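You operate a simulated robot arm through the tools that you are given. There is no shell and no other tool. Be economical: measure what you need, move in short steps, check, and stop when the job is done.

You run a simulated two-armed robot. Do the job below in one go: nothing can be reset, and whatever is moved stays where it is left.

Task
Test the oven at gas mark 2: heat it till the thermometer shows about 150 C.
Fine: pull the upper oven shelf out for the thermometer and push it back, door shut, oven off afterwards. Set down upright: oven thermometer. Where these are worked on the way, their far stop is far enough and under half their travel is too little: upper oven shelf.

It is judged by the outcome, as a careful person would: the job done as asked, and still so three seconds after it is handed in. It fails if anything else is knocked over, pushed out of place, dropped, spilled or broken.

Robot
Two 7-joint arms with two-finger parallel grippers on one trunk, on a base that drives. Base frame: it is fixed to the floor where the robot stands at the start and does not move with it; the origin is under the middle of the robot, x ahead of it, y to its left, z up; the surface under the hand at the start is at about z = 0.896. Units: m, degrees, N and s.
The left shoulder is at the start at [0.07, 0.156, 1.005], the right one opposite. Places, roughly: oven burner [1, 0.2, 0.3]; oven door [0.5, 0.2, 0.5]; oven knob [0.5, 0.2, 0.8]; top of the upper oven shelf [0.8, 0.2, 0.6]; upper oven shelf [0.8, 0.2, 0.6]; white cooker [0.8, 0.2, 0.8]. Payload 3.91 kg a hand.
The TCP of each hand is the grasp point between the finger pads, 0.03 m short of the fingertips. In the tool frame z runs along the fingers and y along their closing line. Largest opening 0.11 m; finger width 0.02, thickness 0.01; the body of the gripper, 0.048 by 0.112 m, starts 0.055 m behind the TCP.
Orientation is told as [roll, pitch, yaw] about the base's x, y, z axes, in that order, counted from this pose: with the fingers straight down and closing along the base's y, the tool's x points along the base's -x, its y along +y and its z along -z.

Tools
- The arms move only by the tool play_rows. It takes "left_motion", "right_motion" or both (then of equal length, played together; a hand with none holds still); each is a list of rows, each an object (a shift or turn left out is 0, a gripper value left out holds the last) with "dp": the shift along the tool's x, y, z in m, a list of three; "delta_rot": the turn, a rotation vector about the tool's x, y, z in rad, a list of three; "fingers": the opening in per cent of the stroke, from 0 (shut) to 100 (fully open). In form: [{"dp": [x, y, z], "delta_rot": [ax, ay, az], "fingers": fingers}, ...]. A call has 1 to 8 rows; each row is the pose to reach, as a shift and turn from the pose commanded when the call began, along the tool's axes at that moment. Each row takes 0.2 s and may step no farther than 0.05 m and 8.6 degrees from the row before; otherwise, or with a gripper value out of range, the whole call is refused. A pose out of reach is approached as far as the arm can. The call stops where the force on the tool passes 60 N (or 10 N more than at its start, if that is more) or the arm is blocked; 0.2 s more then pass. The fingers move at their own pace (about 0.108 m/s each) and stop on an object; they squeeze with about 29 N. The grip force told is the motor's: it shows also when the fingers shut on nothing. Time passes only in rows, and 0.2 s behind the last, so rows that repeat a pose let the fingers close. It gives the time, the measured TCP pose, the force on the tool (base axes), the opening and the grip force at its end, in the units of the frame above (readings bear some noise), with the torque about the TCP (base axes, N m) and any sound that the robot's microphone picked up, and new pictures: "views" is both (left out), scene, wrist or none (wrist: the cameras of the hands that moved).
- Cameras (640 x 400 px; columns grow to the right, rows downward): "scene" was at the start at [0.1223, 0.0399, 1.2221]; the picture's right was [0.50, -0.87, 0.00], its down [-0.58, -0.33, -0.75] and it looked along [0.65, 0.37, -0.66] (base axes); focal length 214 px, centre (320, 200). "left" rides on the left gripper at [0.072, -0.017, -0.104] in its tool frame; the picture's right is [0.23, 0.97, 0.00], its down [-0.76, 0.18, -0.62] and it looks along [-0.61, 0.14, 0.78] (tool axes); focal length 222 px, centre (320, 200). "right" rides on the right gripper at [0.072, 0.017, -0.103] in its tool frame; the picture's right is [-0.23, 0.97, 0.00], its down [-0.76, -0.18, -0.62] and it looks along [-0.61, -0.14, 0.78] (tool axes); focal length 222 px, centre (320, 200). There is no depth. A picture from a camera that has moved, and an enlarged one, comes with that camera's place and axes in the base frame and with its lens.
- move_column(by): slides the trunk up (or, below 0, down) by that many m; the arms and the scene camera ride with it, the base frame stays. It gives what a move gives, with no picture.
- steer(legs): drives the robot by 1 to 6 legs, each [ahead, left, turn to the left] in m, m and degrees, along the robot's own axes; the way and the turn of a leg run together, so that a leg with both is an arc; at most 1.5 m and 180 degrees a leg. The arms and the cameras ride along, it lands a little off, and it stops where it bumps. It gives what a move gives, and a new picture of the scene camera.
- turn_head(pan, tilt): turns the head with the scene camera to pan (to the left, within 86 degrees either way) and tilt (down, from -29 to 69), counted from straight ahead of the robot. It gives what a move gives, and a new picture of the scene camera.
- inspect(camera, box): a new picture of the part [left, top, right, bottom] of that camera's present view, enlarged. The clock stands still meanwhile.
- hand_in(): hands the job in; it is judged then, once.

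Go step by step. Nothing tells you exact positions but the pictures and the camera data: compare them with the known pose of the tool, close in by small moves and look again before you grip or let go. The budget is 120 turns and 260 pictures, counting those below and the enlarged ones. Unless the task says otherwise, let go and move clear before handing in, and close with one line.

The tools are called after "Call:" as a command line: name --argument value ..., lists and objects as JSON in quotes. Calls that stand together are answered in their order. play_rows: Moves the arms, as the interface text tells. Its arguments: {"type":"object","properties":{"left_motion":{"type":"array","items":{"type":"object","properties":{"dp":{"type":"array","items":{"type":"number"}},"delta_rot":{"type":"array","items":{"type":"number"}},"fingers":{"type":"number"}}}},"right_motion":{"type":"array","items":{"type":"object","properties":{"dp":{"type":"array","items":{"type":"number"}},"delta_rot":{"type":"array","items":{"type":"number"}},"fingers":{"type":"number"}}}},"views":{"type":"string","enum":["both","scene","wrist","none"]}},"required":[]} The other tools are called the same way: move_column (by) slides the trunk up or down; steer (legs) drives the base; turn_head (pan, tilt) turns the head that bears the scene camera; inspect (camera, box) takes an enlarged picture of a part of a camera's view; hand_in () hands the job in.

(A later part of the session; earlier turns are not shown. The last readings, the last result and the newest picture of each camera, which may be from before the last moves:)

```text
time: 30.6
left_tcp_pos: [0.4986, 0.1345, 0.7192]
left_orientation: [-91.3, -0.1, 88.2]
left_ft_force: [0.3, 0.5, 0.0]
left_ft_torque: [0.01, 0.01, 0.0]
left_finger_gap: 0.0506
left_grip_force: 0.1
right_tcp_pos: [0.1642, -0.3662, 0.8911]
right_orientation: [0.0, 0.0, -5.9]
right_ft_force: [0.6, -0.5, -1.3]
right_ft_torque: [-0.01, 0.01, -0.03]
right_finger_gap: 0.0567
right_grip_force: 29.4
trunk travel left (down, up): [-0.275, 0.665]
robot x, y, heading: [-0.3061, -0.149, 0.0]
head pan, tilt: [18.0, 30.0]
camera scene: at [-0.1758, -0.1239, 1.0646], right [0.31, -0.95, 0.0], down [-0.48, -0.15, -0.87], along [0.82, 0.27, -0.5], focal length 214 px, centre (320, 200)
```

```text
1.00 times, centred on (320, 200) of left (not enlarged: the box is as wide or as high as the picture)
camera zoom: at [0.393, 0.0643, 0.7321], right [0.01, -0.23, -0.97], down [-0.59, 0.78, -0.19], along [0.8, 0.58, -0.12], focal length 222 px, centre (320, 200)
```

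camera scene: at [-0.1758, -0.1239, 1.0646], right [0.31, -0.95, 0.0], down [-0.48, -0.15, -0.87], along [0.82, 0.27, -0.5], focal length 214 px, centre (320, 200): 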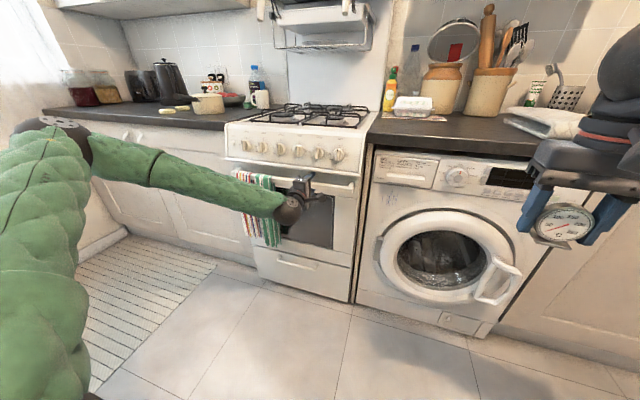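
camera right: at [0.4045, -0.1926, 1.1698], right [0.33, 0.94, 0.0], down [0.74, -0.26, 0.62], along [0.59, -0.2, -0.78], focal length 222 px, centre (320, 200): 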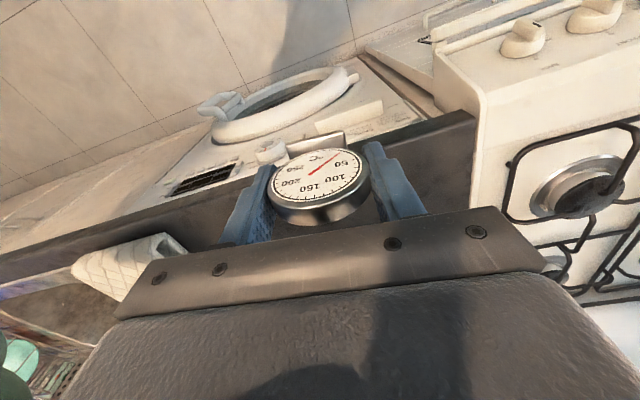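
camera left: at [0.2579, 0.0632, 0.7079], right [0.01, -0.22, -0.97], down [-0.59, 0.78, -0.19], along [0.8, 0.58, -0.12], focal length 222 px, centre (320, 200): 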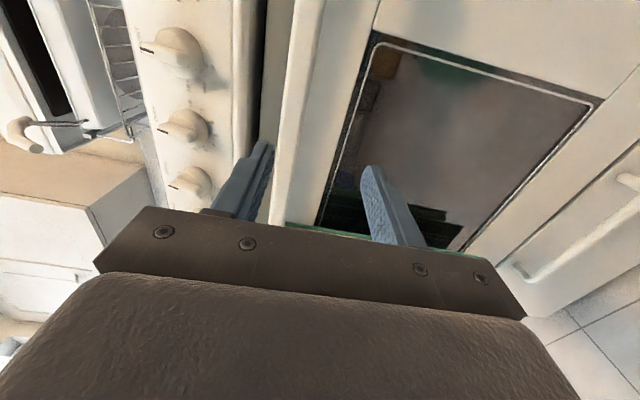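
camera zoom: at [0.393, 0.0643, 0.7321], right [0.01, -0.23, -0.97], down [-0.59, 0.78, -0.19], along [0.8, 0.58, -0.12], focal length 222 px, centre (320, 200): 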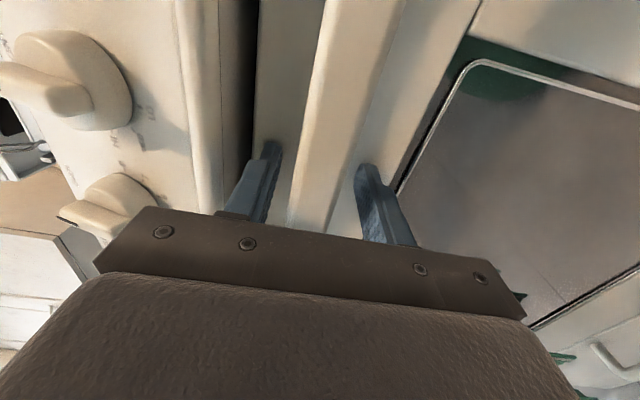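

The rail is well inside the fingers. I close on it.

Call:
play_rows --left_motion '[{"fingers": 0}, {"fingers": 0}, {"fingers": 0}]' --views "none"

Call:
play_rows --left_motion '[{"dp": [0, 0.002, -0.015], "delta_rot": [0.035, 0, 0]}, {"dp": [0, 0.004, -0.029], "delta_rot": [0.07, 0, 0]}, {"dp": [0, 0.007, -0.044], "delta_rot": [0.105, 0, 0]}, {"dp": [0, 0.01, -0.058], "delta_rot": [0.14, 0, 0]}]'

```text
time: 31.4
left_tcp_pos: [0.4972, 0.1343, 0.7232]
left_orientation: [-91.7, -0.1, 88.3]
left_ft_force: [6.0, 9.4, 40.1]
left_ft_torque: [-0.9, 1.35, -1.58]
left_finger_gap: 0.022
left_grip_force: 45.6
right_tcp_pos: [0.1623, -0.3667, 0.8913]
right_orientation: [0.0, -0.1, -6.0]
right_ft_force: [0.4, 0.6, -2.1]
right_ft_torque: [-0.01, -0.02, 0.02]
right_finger_gap: 0.0568
right_grip_force: 29.4
trunk travel left (down, up): [-0.275, 0.665]
robot x, y, heading: [-0.312, -0.1489, 0.0]
head pan, tilt: [18.0, 30.0]
```

```text
time: 31.8
left_tcp_pos: [0.4891, 0.1346, 0.725]
left_orientation: [-93.4, 0.0, 88.5]
left_ft_force: [4.1, -0.2, 20.5]
left_ft_torque: [-0.45, 0.83, 0.67]
left_finger_gap: 0.0228
left_grip_force: 44.9
right_tcp_pos: [0.1634, -0.3659, 0.89]
right_orientation: [0.0, 0.0, -6.0]
right_ft_force: [0.5, -0.4, -0.8]
right_ft_torque: [0.01, 0.04, 0.0]
right_finger_gap: 0.0569
right_grip_force: 28.9
trunk travel left (down, up): [-0.275, 0.665]
robot x, y, heading: [-0.3137, -0.1471, 0.2]
head pan, tilt: [18.0, 30.0]
stopped in row 1 (left hand): the force on the tool passed its limit at 68 N (the readings are from after the stop); the commanded pose is now the measured one
camera scene: at [-0.1762, -0.1246, 1.0643], right [0.31, -0.95, 0.0], down [-0.48, -0.15, -0.87], along [0.82, 0.27, -0.5], focal length 214 px, centre (320, 200)
camera left: at [0.3841, 0.065, 0.7341], right [0.05, -0.23, -0.97], down [-0.59, 0.78, -0.22], along [0.81, 0.59, -0.09], focal length 222 px, centre (320, 200)
```

scene: 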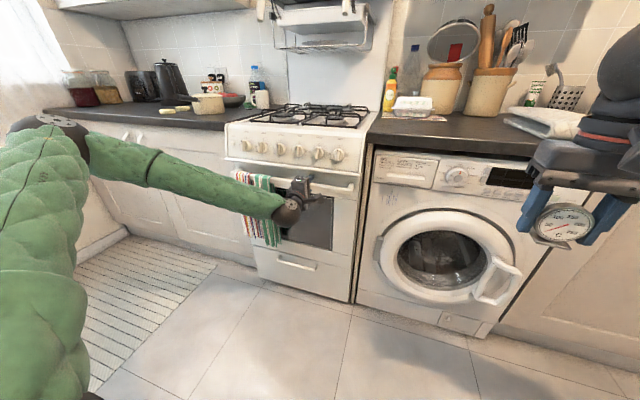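
left: 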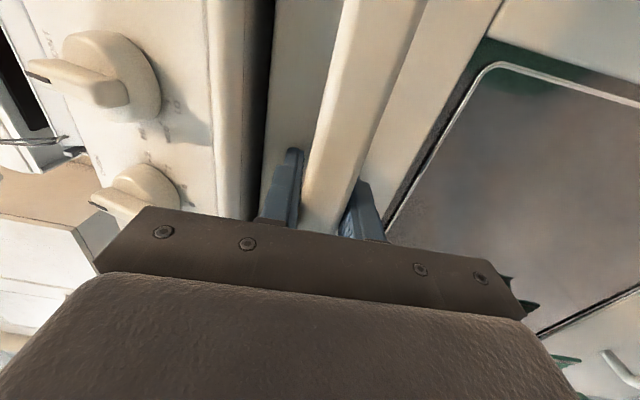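

The door began to move but force spiked, mostly from a vertical offset. I pull again, gently.

Call:
play_rows --left_motion '[{"dp": [0, 0, -0.005], "delta_rot": [0.012, 0, 0]}, {"dp": [0, 0, -0.012], "delta_rot": [0.03, 0, 0]}, {"dp": [0, 0, -0.02], "delta_rot": [0.05, 0, 0]}, {"dp": [0, 0.001, -0.028], "delta_rot": [0.07, 0, 0]}, {"dp": [0, 0.003, -0.036], "delta_rot": [0.09, 0, 0]}]' --views "wrist"

```text
time: 32.7
left_tcp_pos: [0.4665, 0.1377, 0.7257]
left_orientation: [-97.2, 0.0, 88.7]
left_ft_force: [0.6, 2.8, 17.3]
left_ft_torque: [-1.11, 0.78, 0.29]
left_finger_gap: 0.0241
left_grip_force: 44.7
right_tcp_pos: [0.1619, -0.3653, 0.89]
right_orientation: [0.0, -0.1, -5.8]
right_ft_force: [0.4, -0.1, -0.9]
right_ft_torque: [0.03, 0.01, -0.01]
right_finger_gap: 0.0571
right_grip_force: 29.6
trunk travel left (down, up): [-0.275, 0.665]
robot x, y, heading: [-0.3125, -0.1512, 0.3]
head pan, tilt: [18.0, 30.0]
stopped in row 4 (left hand): the force on the tool passed its limit at 63 N (the readings are from after the stop); the commanded pose is now the measured one
camera left: at [0.3612, 0.0681, 0.7285], right [0.12, -0.23, -0.97], down [-0.58, 0.77, -0.25], along [0.81, 0.59, -0.04], focal length 222 px, centre (320, 200)
```

left: 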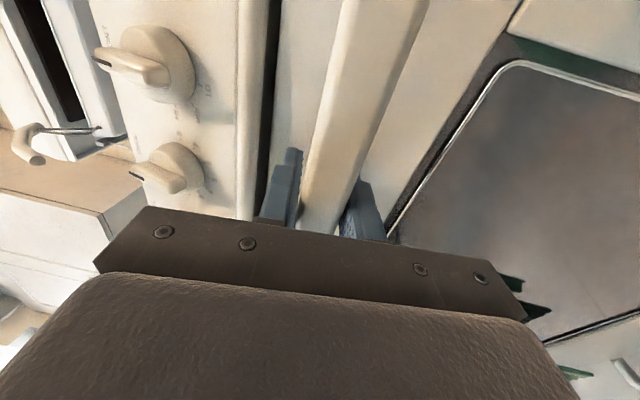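

Call:
inspect --camera "scene" --box '[210, 110, 380, 216]'

```text
3.76 times, centred on (295, 163) of scene
camera zoom: at [-0.1765, -0.1239, 1.0643], right [0.31, -0.95, 0.0], down [-0.47, -0.16, -0.87], along [0.82, 0.27, -0.5], focal length 807 px, centre (414, 339)
```

zoom: 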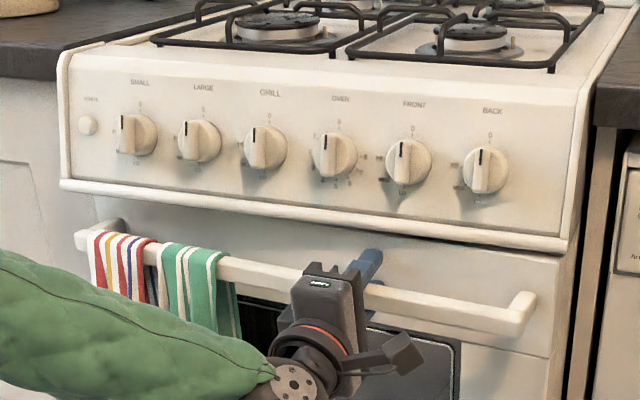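

The rail has come out about 3 cm, so the door is moving. I continue in small steps, easing the vertical load.

Call:
play_rows --left_motion '[{"dp": [0, -0.003, 0]}, {"dp": [0, -0.003, -0.008], "delta_rot": [0.015, 0, 0]}, {"dp": [0, -0.003, -0.016], "delta_rot": [0.035, 0, 0]}, {"dp": [0, -0.002, -0.024], "delta_rot": [0.055, 0, 0]}, {"dp": [0, -0.001, -0.032], "delta_rot": [0.075, 0, 0]}, {"dp": [0, 0.0, -0.04], "delta_rot": [0.095, 0, 0]}]' --views "scene"

```text
time: 33.9
left_tcp_pos: [0.4392, 0.1421, 0.7271]
left_orientation: [-101.2, 0.1, 89.2]
left_ft_force: [-0.2, 3.3, 14.8]
left_ft_torque: [-1.15, 1.04, 0.9]
left_finger_gap: 0.0252
left_grip_force: 44.7
right_tcp_pos: [0.1637, -0.3647, 0.8887]
right_orientation: [0.0, 0.0, -5.7]
right_ft_force: [1.2, -0.5, -1.9]
right_ft_torque: [0.01, 0.02, -0.02]
right_finger_gap: 0.0572
right_grip_force: 29.1
trunk travel left (down, up): [-0.275, 0.665]
robot x, y, heading: [-0.3137, -0.1516, 0.4]
head pan, tilt: [18.0, 30.0]
stopped in row 5 (left hand): the force on the tool passed its limit at 63 N (the readings are from after the stop); the commanded pose is now the measured one
camera scene: at [-0.1763, -0.1234, 1.0644], right [0.31, -0.95, 0.0], down [-0.47, -0.16, -0.87], along [0.82, 0.27, -0.5], focal length 214 px, centre (320, 200)
```

scene: 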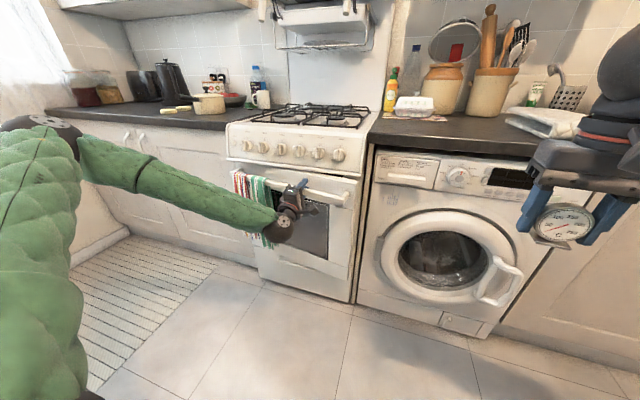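

The door is opening as a drop-down. I keep following the arc, correcting for the tool's tilt.

Call:
play_rows --left_motion '[{"dp": [0, -0.002, -0.004], "delta_rot": [0.0, 0, 0]}, {"dp": [0, -0.003, -0.014], "delta_rot": [0.02, 0, 0]}, {"dp": [0, -0.0035, -0.024], "delta_rot": [0.04, 0, 0]}, {"dp": [0, -0.0035, -0.034], "delta_rot": [0.06, 0, 0]}, {"dp": [0, -0.003, -0.044], "delta_rot": [0.08, 0, 0]}, {"dp": [0, -0.002, -0.054], "delta_rot": [0.1, 0, 0]}]' --views "wrist"

```text
time: 34.8
left_tcp_pos: [0.4135, 0.1448, 0.7266]
left_orientation: [-104.2, 0.2, 89.3]
left_ft_force: [-0.2, 4.0, 13.3]
left_ft_torque: [-1.14, 1.08, 0.89]
left_finger_gap: 0.0265
left_grip_force: 45.3
right_tcp_pos: [0.1635, -0.3621, 0.8907]
right_orientation: [-0.1, 0.0, -5.7]
right_ft_force: [-0.1, 0.1, -0.7]
right_ft_torque: [0.02, 0.02, 0.01]
right_finger_gap: 0.0568
right_grip_force: 29.3
trunk travel left (down, up): [-0.275, 0.665]
robot x, y, heading: [-0.3091, -0.1483, 0.2]
head pan, tilt: [18.0, 30.0]
stopped in row 4 (left hand): the force on the tool passed its limit at 63 N (the readings are from after the stop); the commanded pose is now the measured one
camera left: at [0.3086, 0.0738, 0.7168], right [0.24, -0.23, -0.94], down [-0.55, 0.77, -0.33], along [0.8, 0.6, 0.05], focal length 222 px, centre (320, 200)
```

left: 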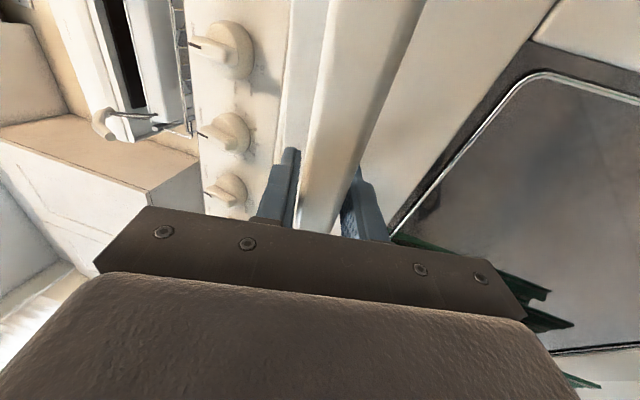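

Progress continues but each stop comes at 63 N. I try a slower pull with less turning.

Call:
play_rows --left_motion '[{"dp": [0, -0.003, -0.005]}, {"dp": [0, -0.004, -0.011]}, {"dp": [0, -0.005, -0.017]}, {"dp": [0, -0.006, -0.023], "delta_rot": [0.01, 0, 0]}, {"dp": [0, -0.007, -0.029], "delta_rot": [0.02, 0, 0]}, {"dp": [0, -0.008, -0.035], "delta_rot": [0.03, 0, 0]}, {"dp": [0, -0.009, -0.041], "delta_rot": [0.04, 0, 0]}, {"dp": [0, -0.01, -0.047], "delta_rot": [0.05, 0, 0]}]' --views "scene"

```text
time: 36.6
left_tcp_pos: [0.3634, 0.1467, 0.724]
left_orientation: [-107.2, 0.2, 89.4]
left_ft_force: [17.6, 34.3, 40.3]
left_ft_torque: [-1.03, 1.16, -0.63]
left_finger_gap: 0.028
left_grip_force: 45.3
right_tcp_pos: [0.1632, -0.3616, 0.8922]
right_orientation: [-0.1, -0.1, -5.7]
right_ft_force: [-0.2, 0.2, -1.1]
right_ft_torque: [0.02, 0.0, 0.01]
right_finger_gap: 0.057
right_grip_force: 28.8
trunk travel left (down, up): [-0.275, 0.665]
robot x, y, heading: [-0.3147, -0.1536, 0.3]
head pan, tilt: [18.0, 30.0]
camera scene: at [-0.177, -0.1215, 1.0652], right [0.31, -0.95, 0.0], down [-0.47, -0.16, -0.87], along [0.82, 0.27, -0.5], focal length 214 px, centre (320, 200)
```

scene: 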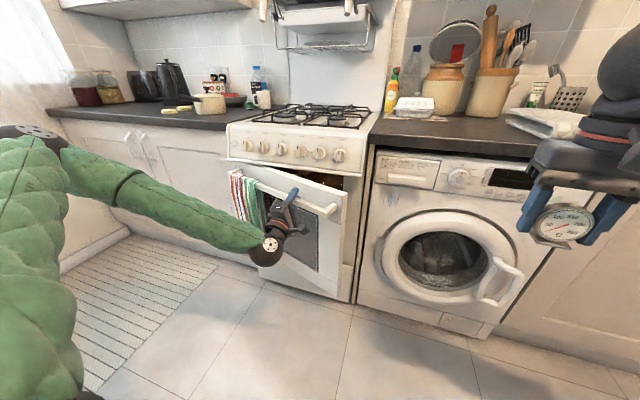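

The door is now about 18 degrees open. I loosen the fingers to see whether the door stays, and back off to re-grip at a flatter angle.

Call:
play_rows --left_motion '[{"fingers": 50}, {"fingers": 50}, {"fingers": 50}]' --views "both"

```text
time: 37.4
left_tcp_pos: [0.3646, 0.1449, 0.7232]
left_orientation: [-106.9, 0.2, 89.2]
left_ft_force: [0.0, 0.6, -0.4]
left_ft_torque: [0.01, 0.03, 0.03]
left_finger_gap: 0.0552
left_grip_force: 0.0
right_tcp_pos: [0.1651, -0.3633, 0.8909]
right_orientation: [0.0, 0.1, -5.7]
right_ft_force: [-0.5, -0.4, -0.9]
right_ft_torque: [0.02, -0.03, -0.03]
right_finger_gap: 0.0568
right_grip_force: 29.0
trunk travel left (down, up): [-0.275, 0.665]
robot x, y, heading: [-0.3135, -0.1448, 0.2]
head pan, tilt: [18.0, 30.0]
camera scene: at [-0.1759, -0.1222, 1.0647], right [0.31, -0.95, 0.0], down [-0.48, -0.16, -0.87], along [0.82, 0.27, -0.5], focal length 214 px, centre (320, 200)
camera left: at [0.2604, 0.0742, 0.7083], right [0.28, -0.23, -0.93], down [-0.54, 0.77, -0.35], along [0.8, 0.6, 0.09], focal length 222 px, centre (320, 200)
```

scene: 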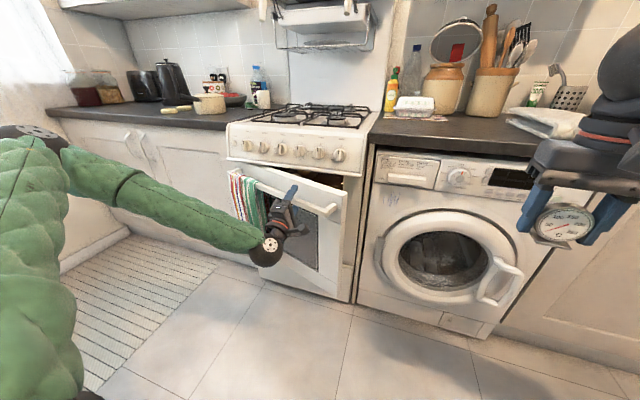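
left: 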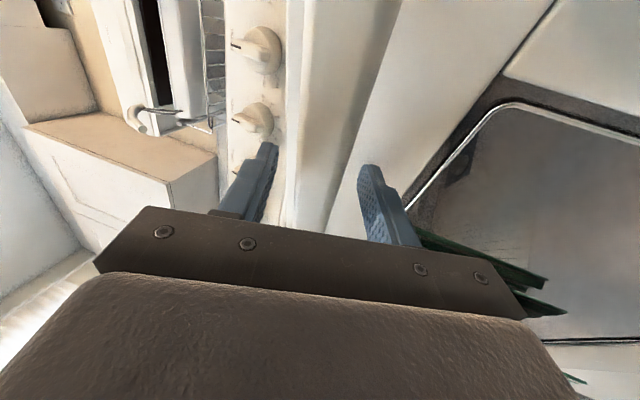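

Call:
inspect --camera "scene" --box '[220, 140, 380, 310]'

```text
2.35 times, centred on (300, 225) of scene
camera zoom: at [-0.1759, -0.1222, 1.0647], right [0.31, -0.95, 0.0], down [-0.48, -0.16, -0.87], along [0.82, 0.27, -0.5], focal length 505 px, centre (367, 141)
```

zoom: 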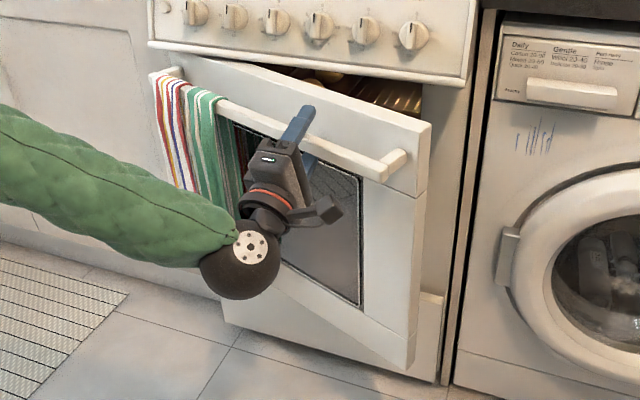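

The close-up shows the door is hinged on its left side, swinging toward the robot's left, and stays put where left. I turn the hand to match: level pitch, and yaw about -24 degrees to face the door squarely.

Call:
play_rows --left_motion '[{"delta_rot": [-0.14, 0, 0]}, {"delta_rot": [-0.28, 0, 0]}, {"delta_rot": [-0.28, 0.14, -0.02]}, {"delta_rot": [-0.28, 0.28, -0.04]}, {"delta_rot": [-0.28, 0.4, -0.057]}, {"delta_rot": [-0.28, 0.4, -0.057]}]' --views "both"

```text
time: 38.8
left_tcp_pos: [0.366, 0.1461, 0.724]
left_orientation: [-90.5, -0.1, 66.2]
left_ft_force: [0.6, 0.1, 0.3]
left_ft_torque: [0.04, -0.02, 0.01]
left_finger_gap: 0.0549
left_grip_force: 0.1
right_tcp_pos: [0.164, -0.3621, 0.8901]
right_orientation: [0.0, 0.0, -5.7]
right_ft_force: [-0.6, -0.6, -1.6]
right_ft_torque: [0.03, 0.02, 0.0]
right_finger_gap: 0.057
right_grip_force: 29.2
trunk travel left (down, up): [-0.275, 0.665]
robot x, y, heading: [-0.3101, -0.1482, 0.5]
head pan, tilt: [18.0, 30.0]
camera scene: at [-0.1759, -0.1221, 1.0648], right [0.31, -0.95, 0.0], down [-0.47, -0.16, -0.87], along [0.82, 0.27, -0.5], focal length 214 px, centre (320, 200)
camera left: at [0.2413, 0.1213, 0.7378], right [-0.08, -0.21, -0.97], down [-0.26, 0.95, -0.18], along [0.96, 0.24, -0.13], focal length 222 px, centre (320, 200)
```

scene: 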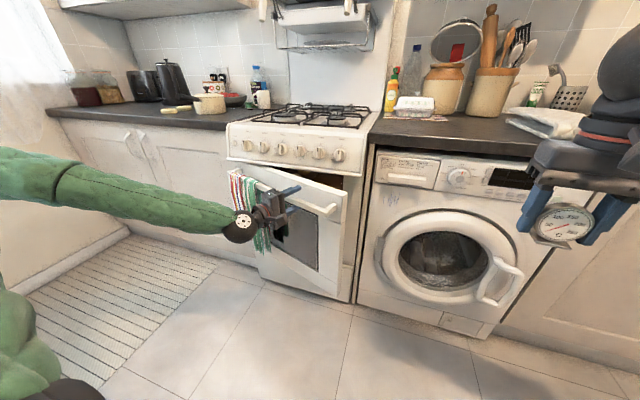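
left: 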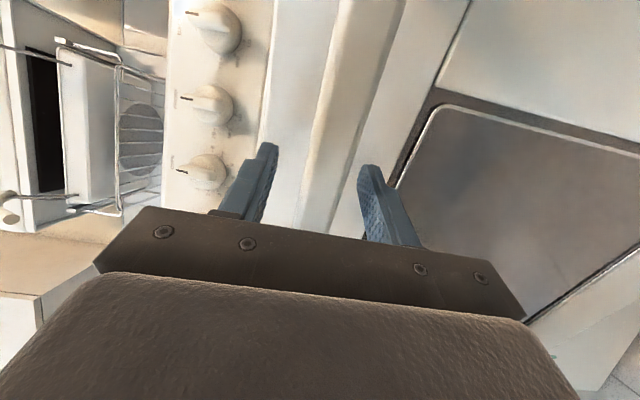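

The rail is between the fingers and squared up. I slide 4 cm away from the towel and close.

Call:
play_rows --left_motion '[{"dp": [0.02, -0.001, 0.003]}, {"dp": [0.04, -0.002, 0.006]}, {"dp": [0.04, -0.002, 0.006], "fingers": 0}, {"dp": [0.04, -0.002, 0.006], "fingers": 0}, {"dp": [0.04, -0.002, 0.006], "fingers": 0}]' --views "none"

Call:
play_rows --left_motion '[{"dp": [-0.0019, 0, -0.016], "delta_rot": [0, 0.04, 0]}, {"dp": [-0.0045, 0, -0.0319], "delta_rot": [0, 0.08, 0]}, {"dp": [-0.0077, 0, -0.0476], "delta_rot": [0, 0.12, 0]}, {"dp": [-0.0115, 0, -0.0632], "delta_rot": [0, 0.16, 0]}, {"dp": [-0.016, 0, -0.0787], "delta_rot": [0, 0.2, 0]}, {"dp": [-0.021, 0, -0.094], "delta_rot": [0, 0.24, 0]}, {"dp": [-0.0267, 0, -0.109], "delta_rot": [0, 0.28, 0]}, {"dp": [-0.0329, 0, -0.1238], "delta_rot": [0, 0.32, 0]}]' --views "scene"

```text
time: 40.0
left_tcp_pos: [0.3532, 0.1071, 0.7237]
left_orientation: [-90.3, -0.1, 66.2]
left_ft_force: [-7.7, -5.6, -21.2]
left_ft_torque: [0.25, 0.49, 1.48]
left_finger_gap: 0.0216
left_grip_force: 45.6
right_tcp_pos: [0.1657, -0.3629, 0.8902]
right_orientation: [0.1, 0.2, -5.7]
right_ft_force: [0.7, 1.4, -2.0]
right_ft_torque: [0.01, -0.01, 0.02]
right_finger_gap: 0.0569
right_grip_force: 28.9
trunk travel left (down, up): [-0.275, 0.665]
robot x, y, heading: [-0.3101, -0.1474, 0.8]
head pan, tilt: [18.0, 30.0]
```

```text
time: 41.4
left_tcp_pos: [0.2777, 0.1615, 0.7231]
left_orientation: [-89.3, -0.9, 52.8]
left_ft_force: [-6.6, -1.0, -7.3]
left_ft_torque: [-1.4, -0.06, 1.47]
left_finger_gap: 0.0222
left_grip_force: 45.1
right_tcp_pos: [0.1641, -0.3626, 0.8911]
right_orientation: [0.0, 0.0, -5.6]
right_ft_force: [0.6, 0.5, -2.1]
right_ft_torque: [0.03, 0.01, 0.04]
right_finger_gap: 0.0568
right_grip_force: 29.0
trunk travel left (down, up): [-0.275, 0.665]
robot x, y, heading: [-0.3149, -0.1468, 0.3]
head pan, tilt: [18.0, 30.0]
stopped in row 7 (left hand): the force on the tool passed its limit at 64 N (the readings are from after the stop); the commanded pose is now the measured one
camera scene: at [-0.1764, -0.1221, 1.0657], right [0.32, -0.95, 0.0], down [-0.47, -0.16, -0.87], along [0.82, 0.27, -0.5], focal length 214 px, centre (320, 200)
```

scene: 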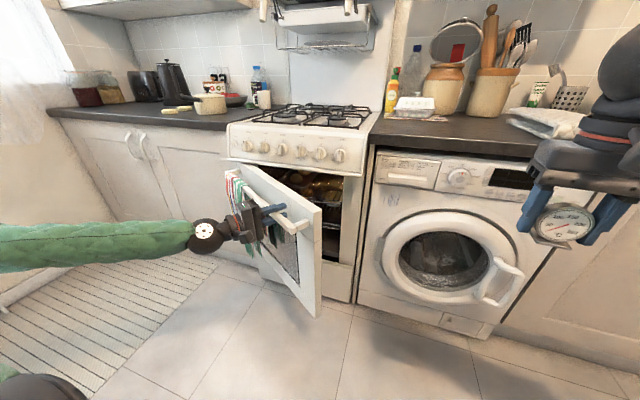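

The arc fits well; door is near 37 degrees. I continue.

Call:
play_rows --left_motion '[{"dp": [-0.0014, 0, -0.012], "delta_rot": [0, 0.03, 0]}, {"dp": [-0.0031, 0, -0.024], "delta_rot": [0, 0.06, 0]}, {"dp": [-0.0052, 0, -0.0358], "delta_rot": [0, 0.09, 0]}, {"dp": [-0.0077, 0, -0.0476], "delta_rot": [0, 0.12, 0]}, {"dp": [-0.0105, 0, -0.0593], "delta_rot": [0, 0.15, 0]}, {"dp": [-0.0136, 0, -0.0709], "delta_rot": [0, 0.18, 0]}, {"dp": [-0.0171, 0, -0.0825], "delta_rot": [0, 0.21, 0]}, {"dp": [-0.021, 0, -0.094], "delta_rot": [0, 0.24, 0]}]' --views "scene"

```text
time: 43.2
left_tcp_pos: [0.2147, 0.2365, 0.7232]
left_orientation: [-89.2, -0.9, 39.0]
left_ft_force: [-32.0, -20.8, -43.4]
left_ft_torque: [-1.57, 0.1, 1.03]
left_finger_gap: 0.0222
left_grip_force: 45.1
right_tcp_pos: [0.1642, -0.3619, 0.8908]
right_orientation: [0.0, 0.0, -5.7]
right_ft_force: [0.0, -0.1, -1.1]
right_ft_torque: [-0.01, -0.04, 0.0]
right_finger_gap: 0.0568
right_grip_force: 29.2
trunk travel left (down, up): [-0.275, 0.665]
robot x, y, heading: [-0.3118, -0.1524, 0.7]
head pan, tilt: [18.0, 30.0]
camera scene: at [-0.176, -0.1214, 1.0646], right [0.32, -0.95, 0.0], down [-0.47, -0.16, -0.87], along [0.82, 0.27, -0.5], focal length 214 px, centre (320, 200)
```

scene: 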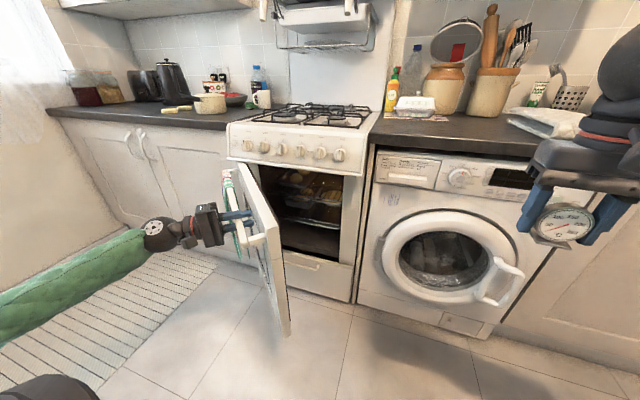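

Opening well (about 51 degrees). I keep following, with a small drop to ease the vertical load.

Call:
play_rows --left_motion '[{"dp": [-0.0014, 0.003, -0.012], "delta_rot": [0, 0.03, 0]}, {"dp": [-0.0031, 0.004, -0.024], "delta_rot": [0, 0.06, 0]}, {"dp": [-0.0052, 0.004, -0.0358], "delta_rot": [0, 0.09, 0]}, {"dp": [-0.0077, 0.004, -0.0476], "delta_rot": [0, 0.12, 0]}, {"dp": [-0.0105, 0.004, -0.0593], "delta_rot": [0, 0.15, 0]}, {"dp": [-0.0136, 0.004, -0.0709], "delta_rot": [0, 0.18, 0]}, {"dp": [-0.0171, 0.004, -0.0825], "delta_rot": [0, 0.21, 0]}, {"dp": [-0.021, 0.004, -0.094], "delta_rot": [0, 0.24, 0]}]' --views "none"

Call:
play_rows --left_motion '[{"dp": [-0.0014, 0, -0.012], "delta_rot": [0, 0.03, 0]}, {"dp": [-0.0031, 0, -0.024], "delta_rot": [0, 0.06, 0]}, {"dp": [-0.0052, 0, -0.0358], "delta_rot": [0, 0.09, 0]}, {"dp": [-0.0077, 0, -0.0476], "delta_rot": [0, 0.12, 0]}, {"dp": [-0.0105, 0, -0.0593], "delta_rot": [0, 0.15, 0]}, {"dp": [-0.0136, 0, -0.0709], "delta_rot": [0, 0.18, 0]}, {"dp": [-0.0171, 0, -0.0825], "delta_rot": [0, 0.21, 0]}, {"dp": [-0.021, 0, -0.094], "delta_rot": [0, 0.24, 0]}]' --views "scene"

```text
time: 45.0
left_tcp_pos: [0.1736, 0.3217, 0.7216]
left_orientation: [-89.0, -0.9, 25.3]
left_ft_force: [-38.5, -15.2, -8.2]
left_ft_torque: [-1.24, 0.47, 0.93]
left_finger_gap: 0.0222
left_grip_force: 44.4
right_tcp_pos: [0.1633, -0.3624, 0.8909]
right_orientation: [0.0, -0.1, -5.6]
right_ft_force: [-0.7, 0.3, -1.5]
right_ft_torque: [-0.02, 0.0, 0.02]
right_finger_gap: 0.0567
right_grip_force: 29.8
trunk travel left (down, up): [-0.275, 0.665]
robot x, y, heading: [-0.3105, -0.1442, 0.4]
head pan, tilt: [18.0, 30.0]
```

```text
time: 46.8
left_tcp_pos: [0.1526, 0.4176, 0.7229]
left_orientation: [-88.9, -0.5, 11.6]
left_ft_force: [-43.6, -4.6, -34.4]
left_ft_torque: [-1.36, 0.82, 1.02]
left_finger_gap: 0.0221
left_grip_force: 45.0
right_tcp_pos: [0.1636, -0.3611, 0.891]
right_orientation: [-0.1, 0.1, -5.6]
right_ft_force: [0.3, 0.0, -2.0]
right_ft_torque: [-0.04, -0.01, -0.01]
right_finger_gap: 0.0569
right_grip_force: 29.3
trunk travel left (down, up): [-0.275, 0.665]
robot x, y, heading: [-0.3123, -0.1461, 0.4]
head pan, tilt: [18.0, 30.0]
camera scene: at [-0.177, -0.1206, 1.0647], right [0.32, -0.95, 0.0], down [-0.47, -0.16, -0.87], along [0.82, 0.27, -0.5], focal length 214 px, centre (320, 200)
```

scene: 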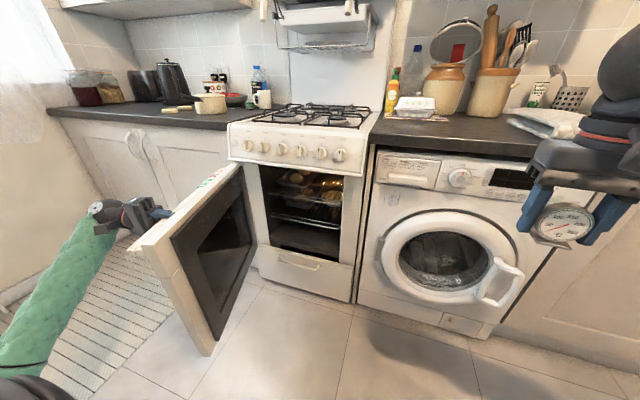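

Door is near 78 degrees; one more stretch to about 90, then I'll release.

Call:
play_rows --left_motion '[{"dp": [0.002, 0.003, -0.012], "delta_rot": [0, 0.03, 0]}, {"dp": [0.001, 0.003, -0.024], "delta_rot": [0, 0.06, 0]}, {"dp": [-0.001, 0.003, -0.0358], "delta_rot": [0, 0.09, 0]}, {"dp": [-0.0037, 0.003, -0.0476], "delta_rot": [0, 0.12, 0]}, {"dp": [-0.0065, 0.003, -0.0593], "delta_rot": [0, 0.15, 0]}, {"dp": [-0.0096, 0.003, -0.0709], "delta_rot": [0, 0.18, 0]}, {"dp": [-0.0131, 0.003, -0.0825], "delta_rot": [0, 0.21, 0]}, {"dp": [-0.017, 0.003, -0.094], "delta_rot": [0, 0.24, 0]}]' --views "none"

Call:
play_rows --left_motion '[{"fingers": 60}, {"fingers": 60}, {"fingers": 60}, {"dp": [0, 0, -0.04]}, {"dp": [0, 0, -0.08]}, {"dp": [0, 0, -0.1]}]' --views "scene"

```text
time: 48.6
left_tcp_pos: [0.1477, 0.5132, 0.7227]
left_orientation: [-88.8, -0.3, -2.2]
left_ft_force: [-40.4, 4.8, -6.9]
left_ft_torque: [-0.9, 0.67, 0.77]
left_finger_gap: 0.0223
left_grip_force: 44.2
right_tcp_pos: [0.1629, -0.3613, 0.8911]
right_orientation: [0.0, -0.2, -5.4]
right_ft_force: [0.3, 0.1, -1.7]
right_ft_torque: [0.02, -0.03, 0.0]
right_finger_gap: 0.0567
right_grip_force: 29.1
trunk travel left (down, up): [-0.275, 0.665]
robot x, y, heading: [-0.3151, -0.1454, 0.7]
head pan, tilt: [18.0, 30.0]
```

```text
time: 50.0
left_tcp_pos: [0.1549, 0.6112, 0.7252]
left_orientation: [-88.8, -0.1, -2.3]
left_ft_force: [0.0, 0.1, 0.3]
left_ft_torque: [-0.03, -0.03, -0.02]
left_finger_gap: 0.0659
left_grip_force: 0.0
right_tcp_pos: [0.1634, -0.3635, 0.8907]
right_orientation: [0.0, -0.1, -5.6]
right_ft_force: [0.2, -0.1, -1.5]
right_ft_torque: [-0.02, 0.02, -0.02]
right_finger_gap: 0.0566
right_grip_force: 29.5
trunk travel left (down, up): [-0.275, 0.665]
robot x, y, heading: [-0.312, -0.1491, 0.2]
head pan, tilt: [18.0, 30.0]
camera scene: at [-0.1762, -0.1223, 1.0647], right [0.31, -0.95, 0.0], down [-0.47, -0.16, -0.87], along [0.82, 0.27, -0.5], focal length 214 px, centre (320, 200)
```

scene: 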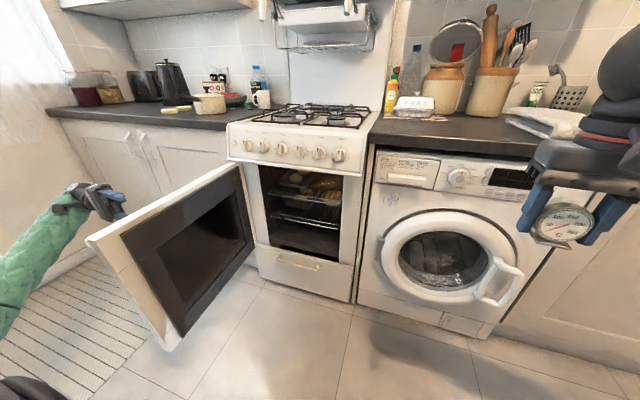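

The door is open about 90 degrees and I've let go. I look inside the oven.

Call:
inspect --camera "scene" --box '[230, 150, 380, 270]'

```text
3.33 times, centred on (305, 210) of scene
camera zoom: at [-0.1762, -0.1223, 1.0647], right [0.31, -0.95, 0.0], down [-0.47, -0.16, -0.87], along [0.82, 0.27, -0.5], focal length 715 px, centre (370, 167)
```

zoom: 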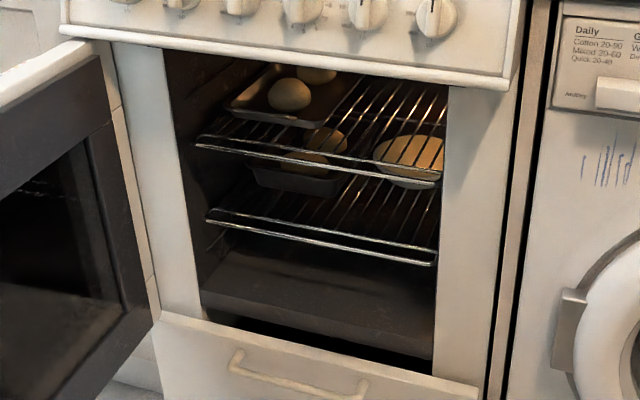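

The upper shelf's front is near (0.58, y 0.04–0.38, z 0.60); rolls stand on its left rear, so the right front is free. I reverse so the left hand clears the door, then turn it forward again.

Call:
steer --legs '[[-0.2, 0, 0]]'

Call:
play_rows --left_motion '[{"delta_rot": [0, -0.147, 0]}, {"delta_rot": [0, -0.294, 0]}, {"delta_rot": [0, -0.441, 0]}, {"delta_rot": [0, -0.588, 0]}, {"delta_rot": [0, -0.735, 0]}, {"delta_rot": [0, -0.882, 0]}, {"delta_rot": [0, -1.029, 0]}, {"delta_rot": [0, -1.176, 0]}]' --views "none"

Call:
play_rows --left_motion '[{"delta_rot": [0, -0.14, 0]}, {"delta_rot": [0, -0.28, 0]}, {"delta_rot": [0, -0.4, 0]}, {"delta_rot": [0, -0.4, 0]}]' --views "scene"

```text
time: 51.6
left_tcp_pos: [-0.0471, 0.6078, 0.7249]
left_orientation: [-88.8, -0.2, -2.3]
left_ft_force: [0.3, 0.1, 0.0]
left_ft_torque: [-0.02, -0.02, 0.01]
left_finger_gap: 0.066
left_grip_force: 0.1
right_tcp_pos: [-0.0375, -0.3637, 0.8913]
right_orientation: [-0.1, 0.0, -5.7]
right_ft_force: [1.6, -0.2, -1.1]
right_ft_torque: [0.02, -0.03, -0.02]
right_finger_gap: 0.0567
right_grip_force: 29.0
trunk travel left (down, up): [-0.275, 0.665]
robot x, y, heading: [-0.5138, -0.1498, 0.3]
head pan, tilt: [18.0, 30.0]
camera scene: at [-0.3772, -0.1233, 1.0649], right [0.31, -0.95, 0.0], down [-0.47, -0.16, -0.87], along [0.82, 0.27, -0.5], focal length 214 px, centre (320, 200)
```

scene: 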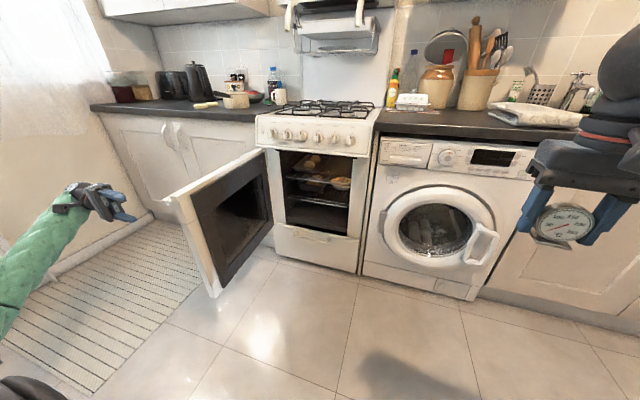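

```text
time: 53.4
left_tcp_pos: [-0.0463, 0.6104, 0.7247]
left_orientation: [-89.7, -1.2, 65.0]
left_ft_force: [0.3, 0.1, -0.5]
left_ft_torque: [0.0, -0.02, 0.02]
left_finger_gap: 0.0657
left_grip_force: 0.1
right_tcp_pos: [-0.0373, -0.3633, 0.8921]
right_orientation: [0.2, -0.1, -5.7]
right_ft_force: [0.4, -0.1, -1.9]
right_ft_torque: [0.01, 0.0, 0.0]
right_finger_gap: 0.057
right_grip_force: 29.5
trunk travel left (down, up): [-0.275, 0.665]
robot x, y, heading: [-0.5097, -0.1452, 0.3]
head pan, tilt: [18.0, 30.0]
```

```text
time: 54.4
left_tcp_pos: [-0.0452, 0.6075, 0.7268]
left_orientation: [-90.2, -1.2, 88.0]
left_ft_force: [-0.2, 0.3, 1.1]
left_ft_torque: [0.0, -0.01, -0.01]
left_finger_gap: 0.0661
left_grip_force: 0.1
right_tcp_pos: [-0.0381, -0.3643, 0.8908]
right_orientation: [-0.1, 0.1, -5.8]
right_ft_force: [-0.4, -0.7, -1.3]
right_ft_torque: [-0.02, -0.03, 0.01]
right_finger_gap: 0.0566
right_grip_force: 29.1
trunk travel left (down, up): [-0.275, 0.665]
robot x, y, heading: [-0.5137, -0.1501, 0.3]
head pan, tilt: [18.0, 30.0]
camera scene: at [-0.377, -0.1235, 1.0648], right [0.31, -0.95, 0.0], down [-0.48, -0.16, -0.87], along [0.82, 0.27, -0.5], focal length 214 px, centre (320, 200)
```

scene: 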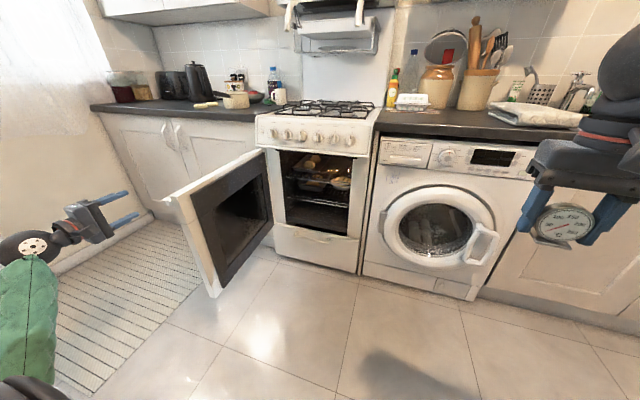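

I lower the trunk 10 cm and move the left hand across in front of the oven opening, past the door's end.

Call:
move_column --by -0.11

Call:
play_rows --left_motion '[{"dp": [0.02, 0, -0.035], "fingers": 50}, {"dp": [0.065, 0, -0.04]}, {"dp": [0.11, 0, -0.04]}, {"dp": [0.16, 0, -0.04]}, {"dp": [0.21, 0, -0.04]}, {"dp": [0.26, 0, -0.04]}, {"dp": [0.31, 0, -0.03]}, {"dp": [0.35, 0, 0.0]}]' --views "none"

Call:
play_rows --left_motion '[{"dp": [0.02, 0, 0.04]}, {"dp": [0.03, 0, 0.085]}, {"dp": [0.04, 0, 0.13]}, {"dp": [0.04, 0, 0.175]}, {"dp": [0.04, 0, 0.22]}, {"dp": [0.04, 0, 0.25]}, {"dp": [0.04, 0, 0.25]}]'

```text
time: 55.8
left_tcp_pos: [-0.0463, 0.6085, 0.6164]
left_orientation: [-90.1, -1.2, 88.1]
left_ft_force: [0.1, 1.3, 0.3]
left_ft_torque: [0.04, 0.02, -0.01]
left_finger_gap: 0.0661
left_grip_force: 0.0
right_tcp_pos: [-0.036, -0.3637, 0.7816]
right_orientation: [0.0, 0.0, -5.7]
right_ft_force: [-0.4, 0.0, -0.9]
right_ft_torque: [0.02, -0.02, 0.04]
right_finger_gap: 0.0567
right_grip_force: 29.3
trunk travel left (down, up): [-0.165, 0.775]
robot x, y, heading: [-0.5139, -0.1476, 0.2]
head pan, tilt: [18.0, 30.0]
```

```text
refused: row 7 steps farther than a row can; nothing moved
```

```text
time: 57.4
left_tcp_pos: [0.2029, 0.559, 0.6148]
left_orientation: [-90.2, -1.1, 87.9]
left_ft_force: [0.5, -1.2, -0.4]
left_ft_torque: [0.01, -0.01, 0.0]
left_finger_gap: 0.0658
left_grip_force: 0.1
right_tcp_pos: [-0.0375, -0.3634, 0.7801]
right_orientation: [0.0, 0.0, -5.7]
right_ft_force: [-1.1, -0.1, -2.3]
right_ft_torque: [-0.04, 0.03, -0.01]
right_finger_gap: 0.0569
right_grip_force: 29.4
trunk travel left (down, up): [-0.165, 0.775]
robot x, y, heading: [-0.5137, -0.1506, 0.1]
head pan, tilt: [18.0, 30.0]
camera scene: at [-0.3769, -0.1236, 0.9548], right [0.31, -0.95, 0.0], down [-0.48, -0.16, -0.87], along [0.82, 0.27, -0.5], focal length 214 px, centre (320, 200)
camera left: at [0.0973, 0.4903, 0.6281], right [0.0, -0.21, -0.98], down [-0.59, 0.79, -0.16], along [0.8, 0.58, -0.13], focal length 222 px, centre (320, 200)
```

scene: 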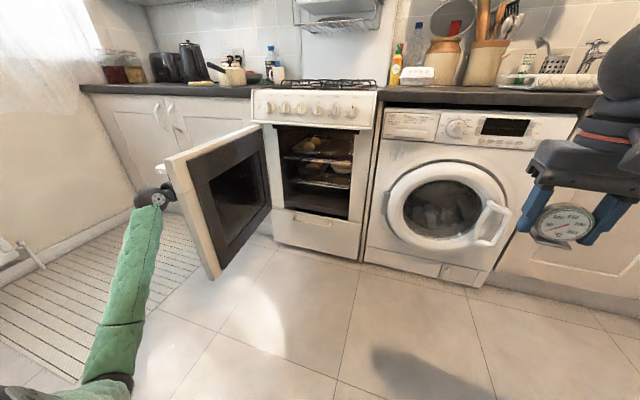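
left: 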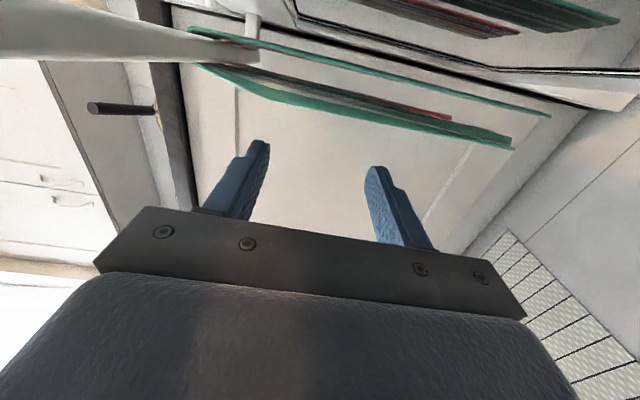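

My first move was refused, so the hand went forward on the door's outer side; it touched nothing. I draw it straight back, then cross over.

Call:
play_rows --left_motion '[{"dp": [-0.01, 0, -0.045]}, {"dp": [-0.025, 0, -0.09]}, {"dp": [-0.035, 0, -0.135]}, {"dp": [-0.04, 0, -0.18]}, {"dp": [-0.04, 0, -0.225]}, {"dp": [-0.04, 0, -0.27]}, {"dp": [-0.03, 0, -0.3]}, {"dp": [0.0, 0, -0.31]}]' --views "none"

Call:
play_rows --left_motion '[{"dp": [0.045, 0, 0]}, {"dp": [0.09, 0, 0]}, {"dp": [0.135, 0, 0]}, {"dp": [0.18, 0, 0]}, {"dp": [0.225, 0, 0]}, {"dp": [0.27, 0, 0]}, {"dp": [0.305, 0, 0.02]}, {"dp": [0.33, 0, 0.05]}]' --views "scene"

```text
time: 59.2
left_tcp_pos: [-0.1077, 0.5709, 0.6147]
left_orientation: [-90.2, -1.3, 87.9]
left_ft_force: [0.3, -0.6, 0.8]
left_ft_torque: [0.01, -0.01, 0.01]
left_finger_gap: 0.0659
left_grip_force: 0.0
right_tcp_pos: [-0.0369, -0.3639, 0.781]
right_orientation: [0.1, -0.1, -5.7]
right_ft_force: [-0.5, -0.5, -2.0]
right_ft_torque: [-0.02, 0.0, 0.0]
right_finger_gap: 0.0568
right_grip_force: 28.8
trunk travel left (down, up): [-0.165, 0.775]
robot x, y, heading: [-0.5153, -0.1475, 0.3]
head pan, tilt: [18.0, 30.0]
```

```text
time: 61.0
left_tcp_pos: [0.0176, 0.3198, 0.5499]
left_orientation: [-90.2, -1.3, 88.1]
left_ft_force: [-0.3, 1.2, 0.0]
left_ft_torque: [0.02, 0.01, 0.03]
left_finger_gap: 0.066
left_grip_force: 0.0
left hand out of reach, approached as far as the arm can: row 4, 5, 6, 7, 8
right_tcp_pos: [-0.0368, -0.3634, 0.7811]
right_orientation: [0.0, -0.1, -5.7]
right_ft_force: [-0.4, 0.6, -2.1]
right_ft_torque: [0.02, -0.01, -0.02]
right_finger_gap: 0.057
right_grip_force: 29.4
trunk travel left (down, up): [-0.165, 0.775]
robot x, y, heading: [-0.5087, -0.1501, 0.5]
head pan, tilt: [18.0, 30.0]
camera scene: at [-0.3773, -0.1233, 0.9548], right [0.31, -0.95, 0.0], down [-0.47, -0.16, -0.87], along [0.82, 0.27, -0.5], focal length 214 px, centre (320, 200)
```

scene: 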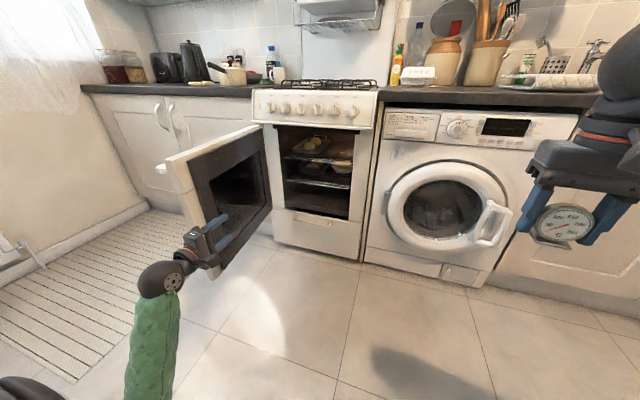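

The hand is now on the inner side of the open door. I move it forward and up toward the shelf front.

Call:
play_rows --left_motion '[{"dp": [0.025, -0.01, 0.035]}, {"dp": [0.05, -0.02, 0.07]}, {"dp": [0.075, -0.03, 0.105]}, {"dp": [0.095, -0.04, 0.145]}, {"dp": [0.11, -0.05, 0.185]}, {"dp": [0.11, -0.06, 0.225]}, {"dp": [0.11, -0.06, 0.265]}, {"dp": [0.11, -0.06, 0.3]}]'

```text
time: 62.8
left_tcp_pos: [0.3127, 0.1986, 0.607]
left_orientation: [-90.1, -1.2, 88.1]
left_ft_force: [0.6, -0.6, -0.4]
left_ft_torque: [-0.01, 0.0, -0.04]
left_finger_gap: 0.0661
left_grip_force: 0.1
right_tcp_pos: [-0.0371, -0.3644, 0.7814]
right_orientation: [0.0, 0.0, -5.7]
right_ft_force: [-0.4, -0.6, -1.8]
right_ft_torque: [-0.01, -0.04, -0.01]
right_finger_gap: 0.0567
right_grip_force: 29.0
trunk travel left (down, up): [-0.165, 0.775]
robot x, y, heading: [-0.5109, -0.1495, 0.1]
head pan, tilt: [18.0, 30.0]
camera scene: at [-0.377, -0.1236, 0.9549], right [0.31, -0.95, 0.0], down [-0.48, -0.16, -0.87], along [0.82, 0.27, -0.5], focal length 214 px, centre (320, 200)
camera left: at [0.208, 0.1296, 0.6213], right [0.0, -0.21, -0.98], down [-0.6, 0.79, -0.16], along [0.8, 0.58, -0.13], focal length 222 px, centre (320, 200)
```

scene: 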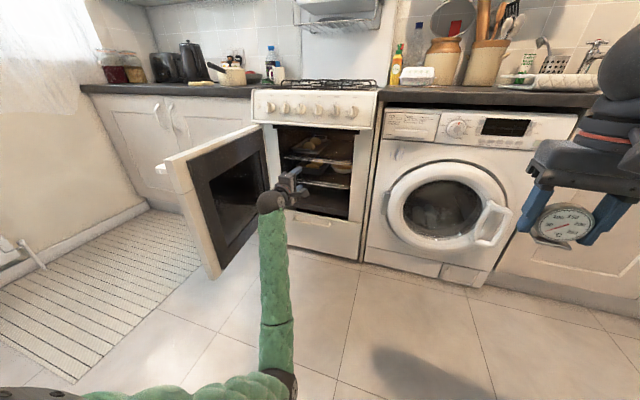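
left: 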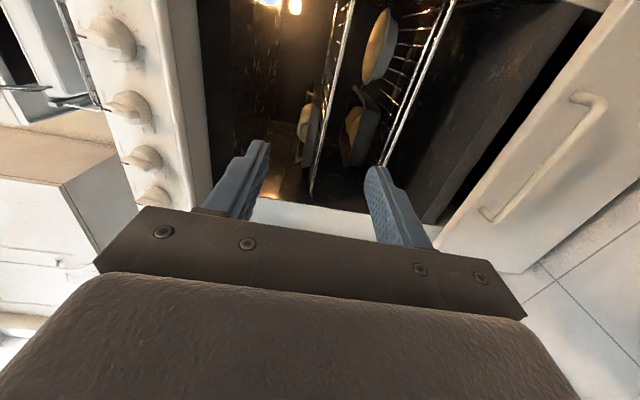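

The hand faces the open oven. I enlarge the left wrist view to place the upper shelf's front bars.

Call:
inspect --camera "left" --box '[200, 0, 480, 220]'

Call:
inspect --camera "scene" --box '[250, 110, 370, 230]'

```text
1.82 times, centred on (340, 110) of left
camera zoom: at [0.208, 0.1296, 0.6213], right [0.0, -0.21, -0.98], down [-0.6, 0.79, -0.16], along [0.8, 0.58, -0.13], focal length 404 px, centre (284, 364)
```

zoom: 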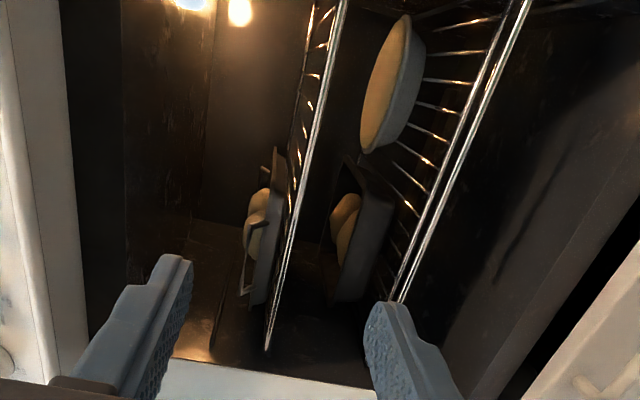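

```text
3.33 times, centred on (310, 170) of scene
camera zoom: at [-0.377, -0.1236, 0.9549], right [0.31, -0.95, 0.0], down [-0.48, -0.16, -0.87], along [0.82, 0.27, -0.5], focal length 715 px, centre (353, 300)
```

zoom: 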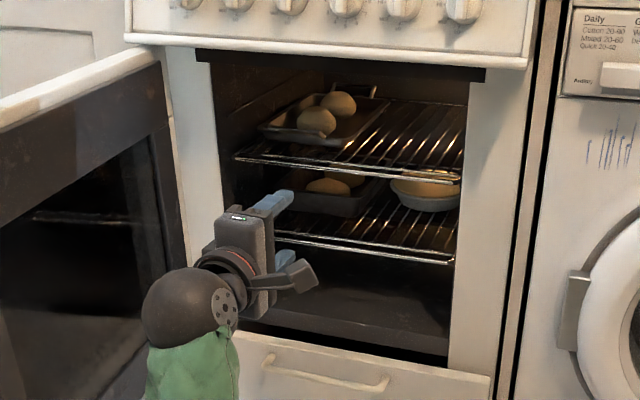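

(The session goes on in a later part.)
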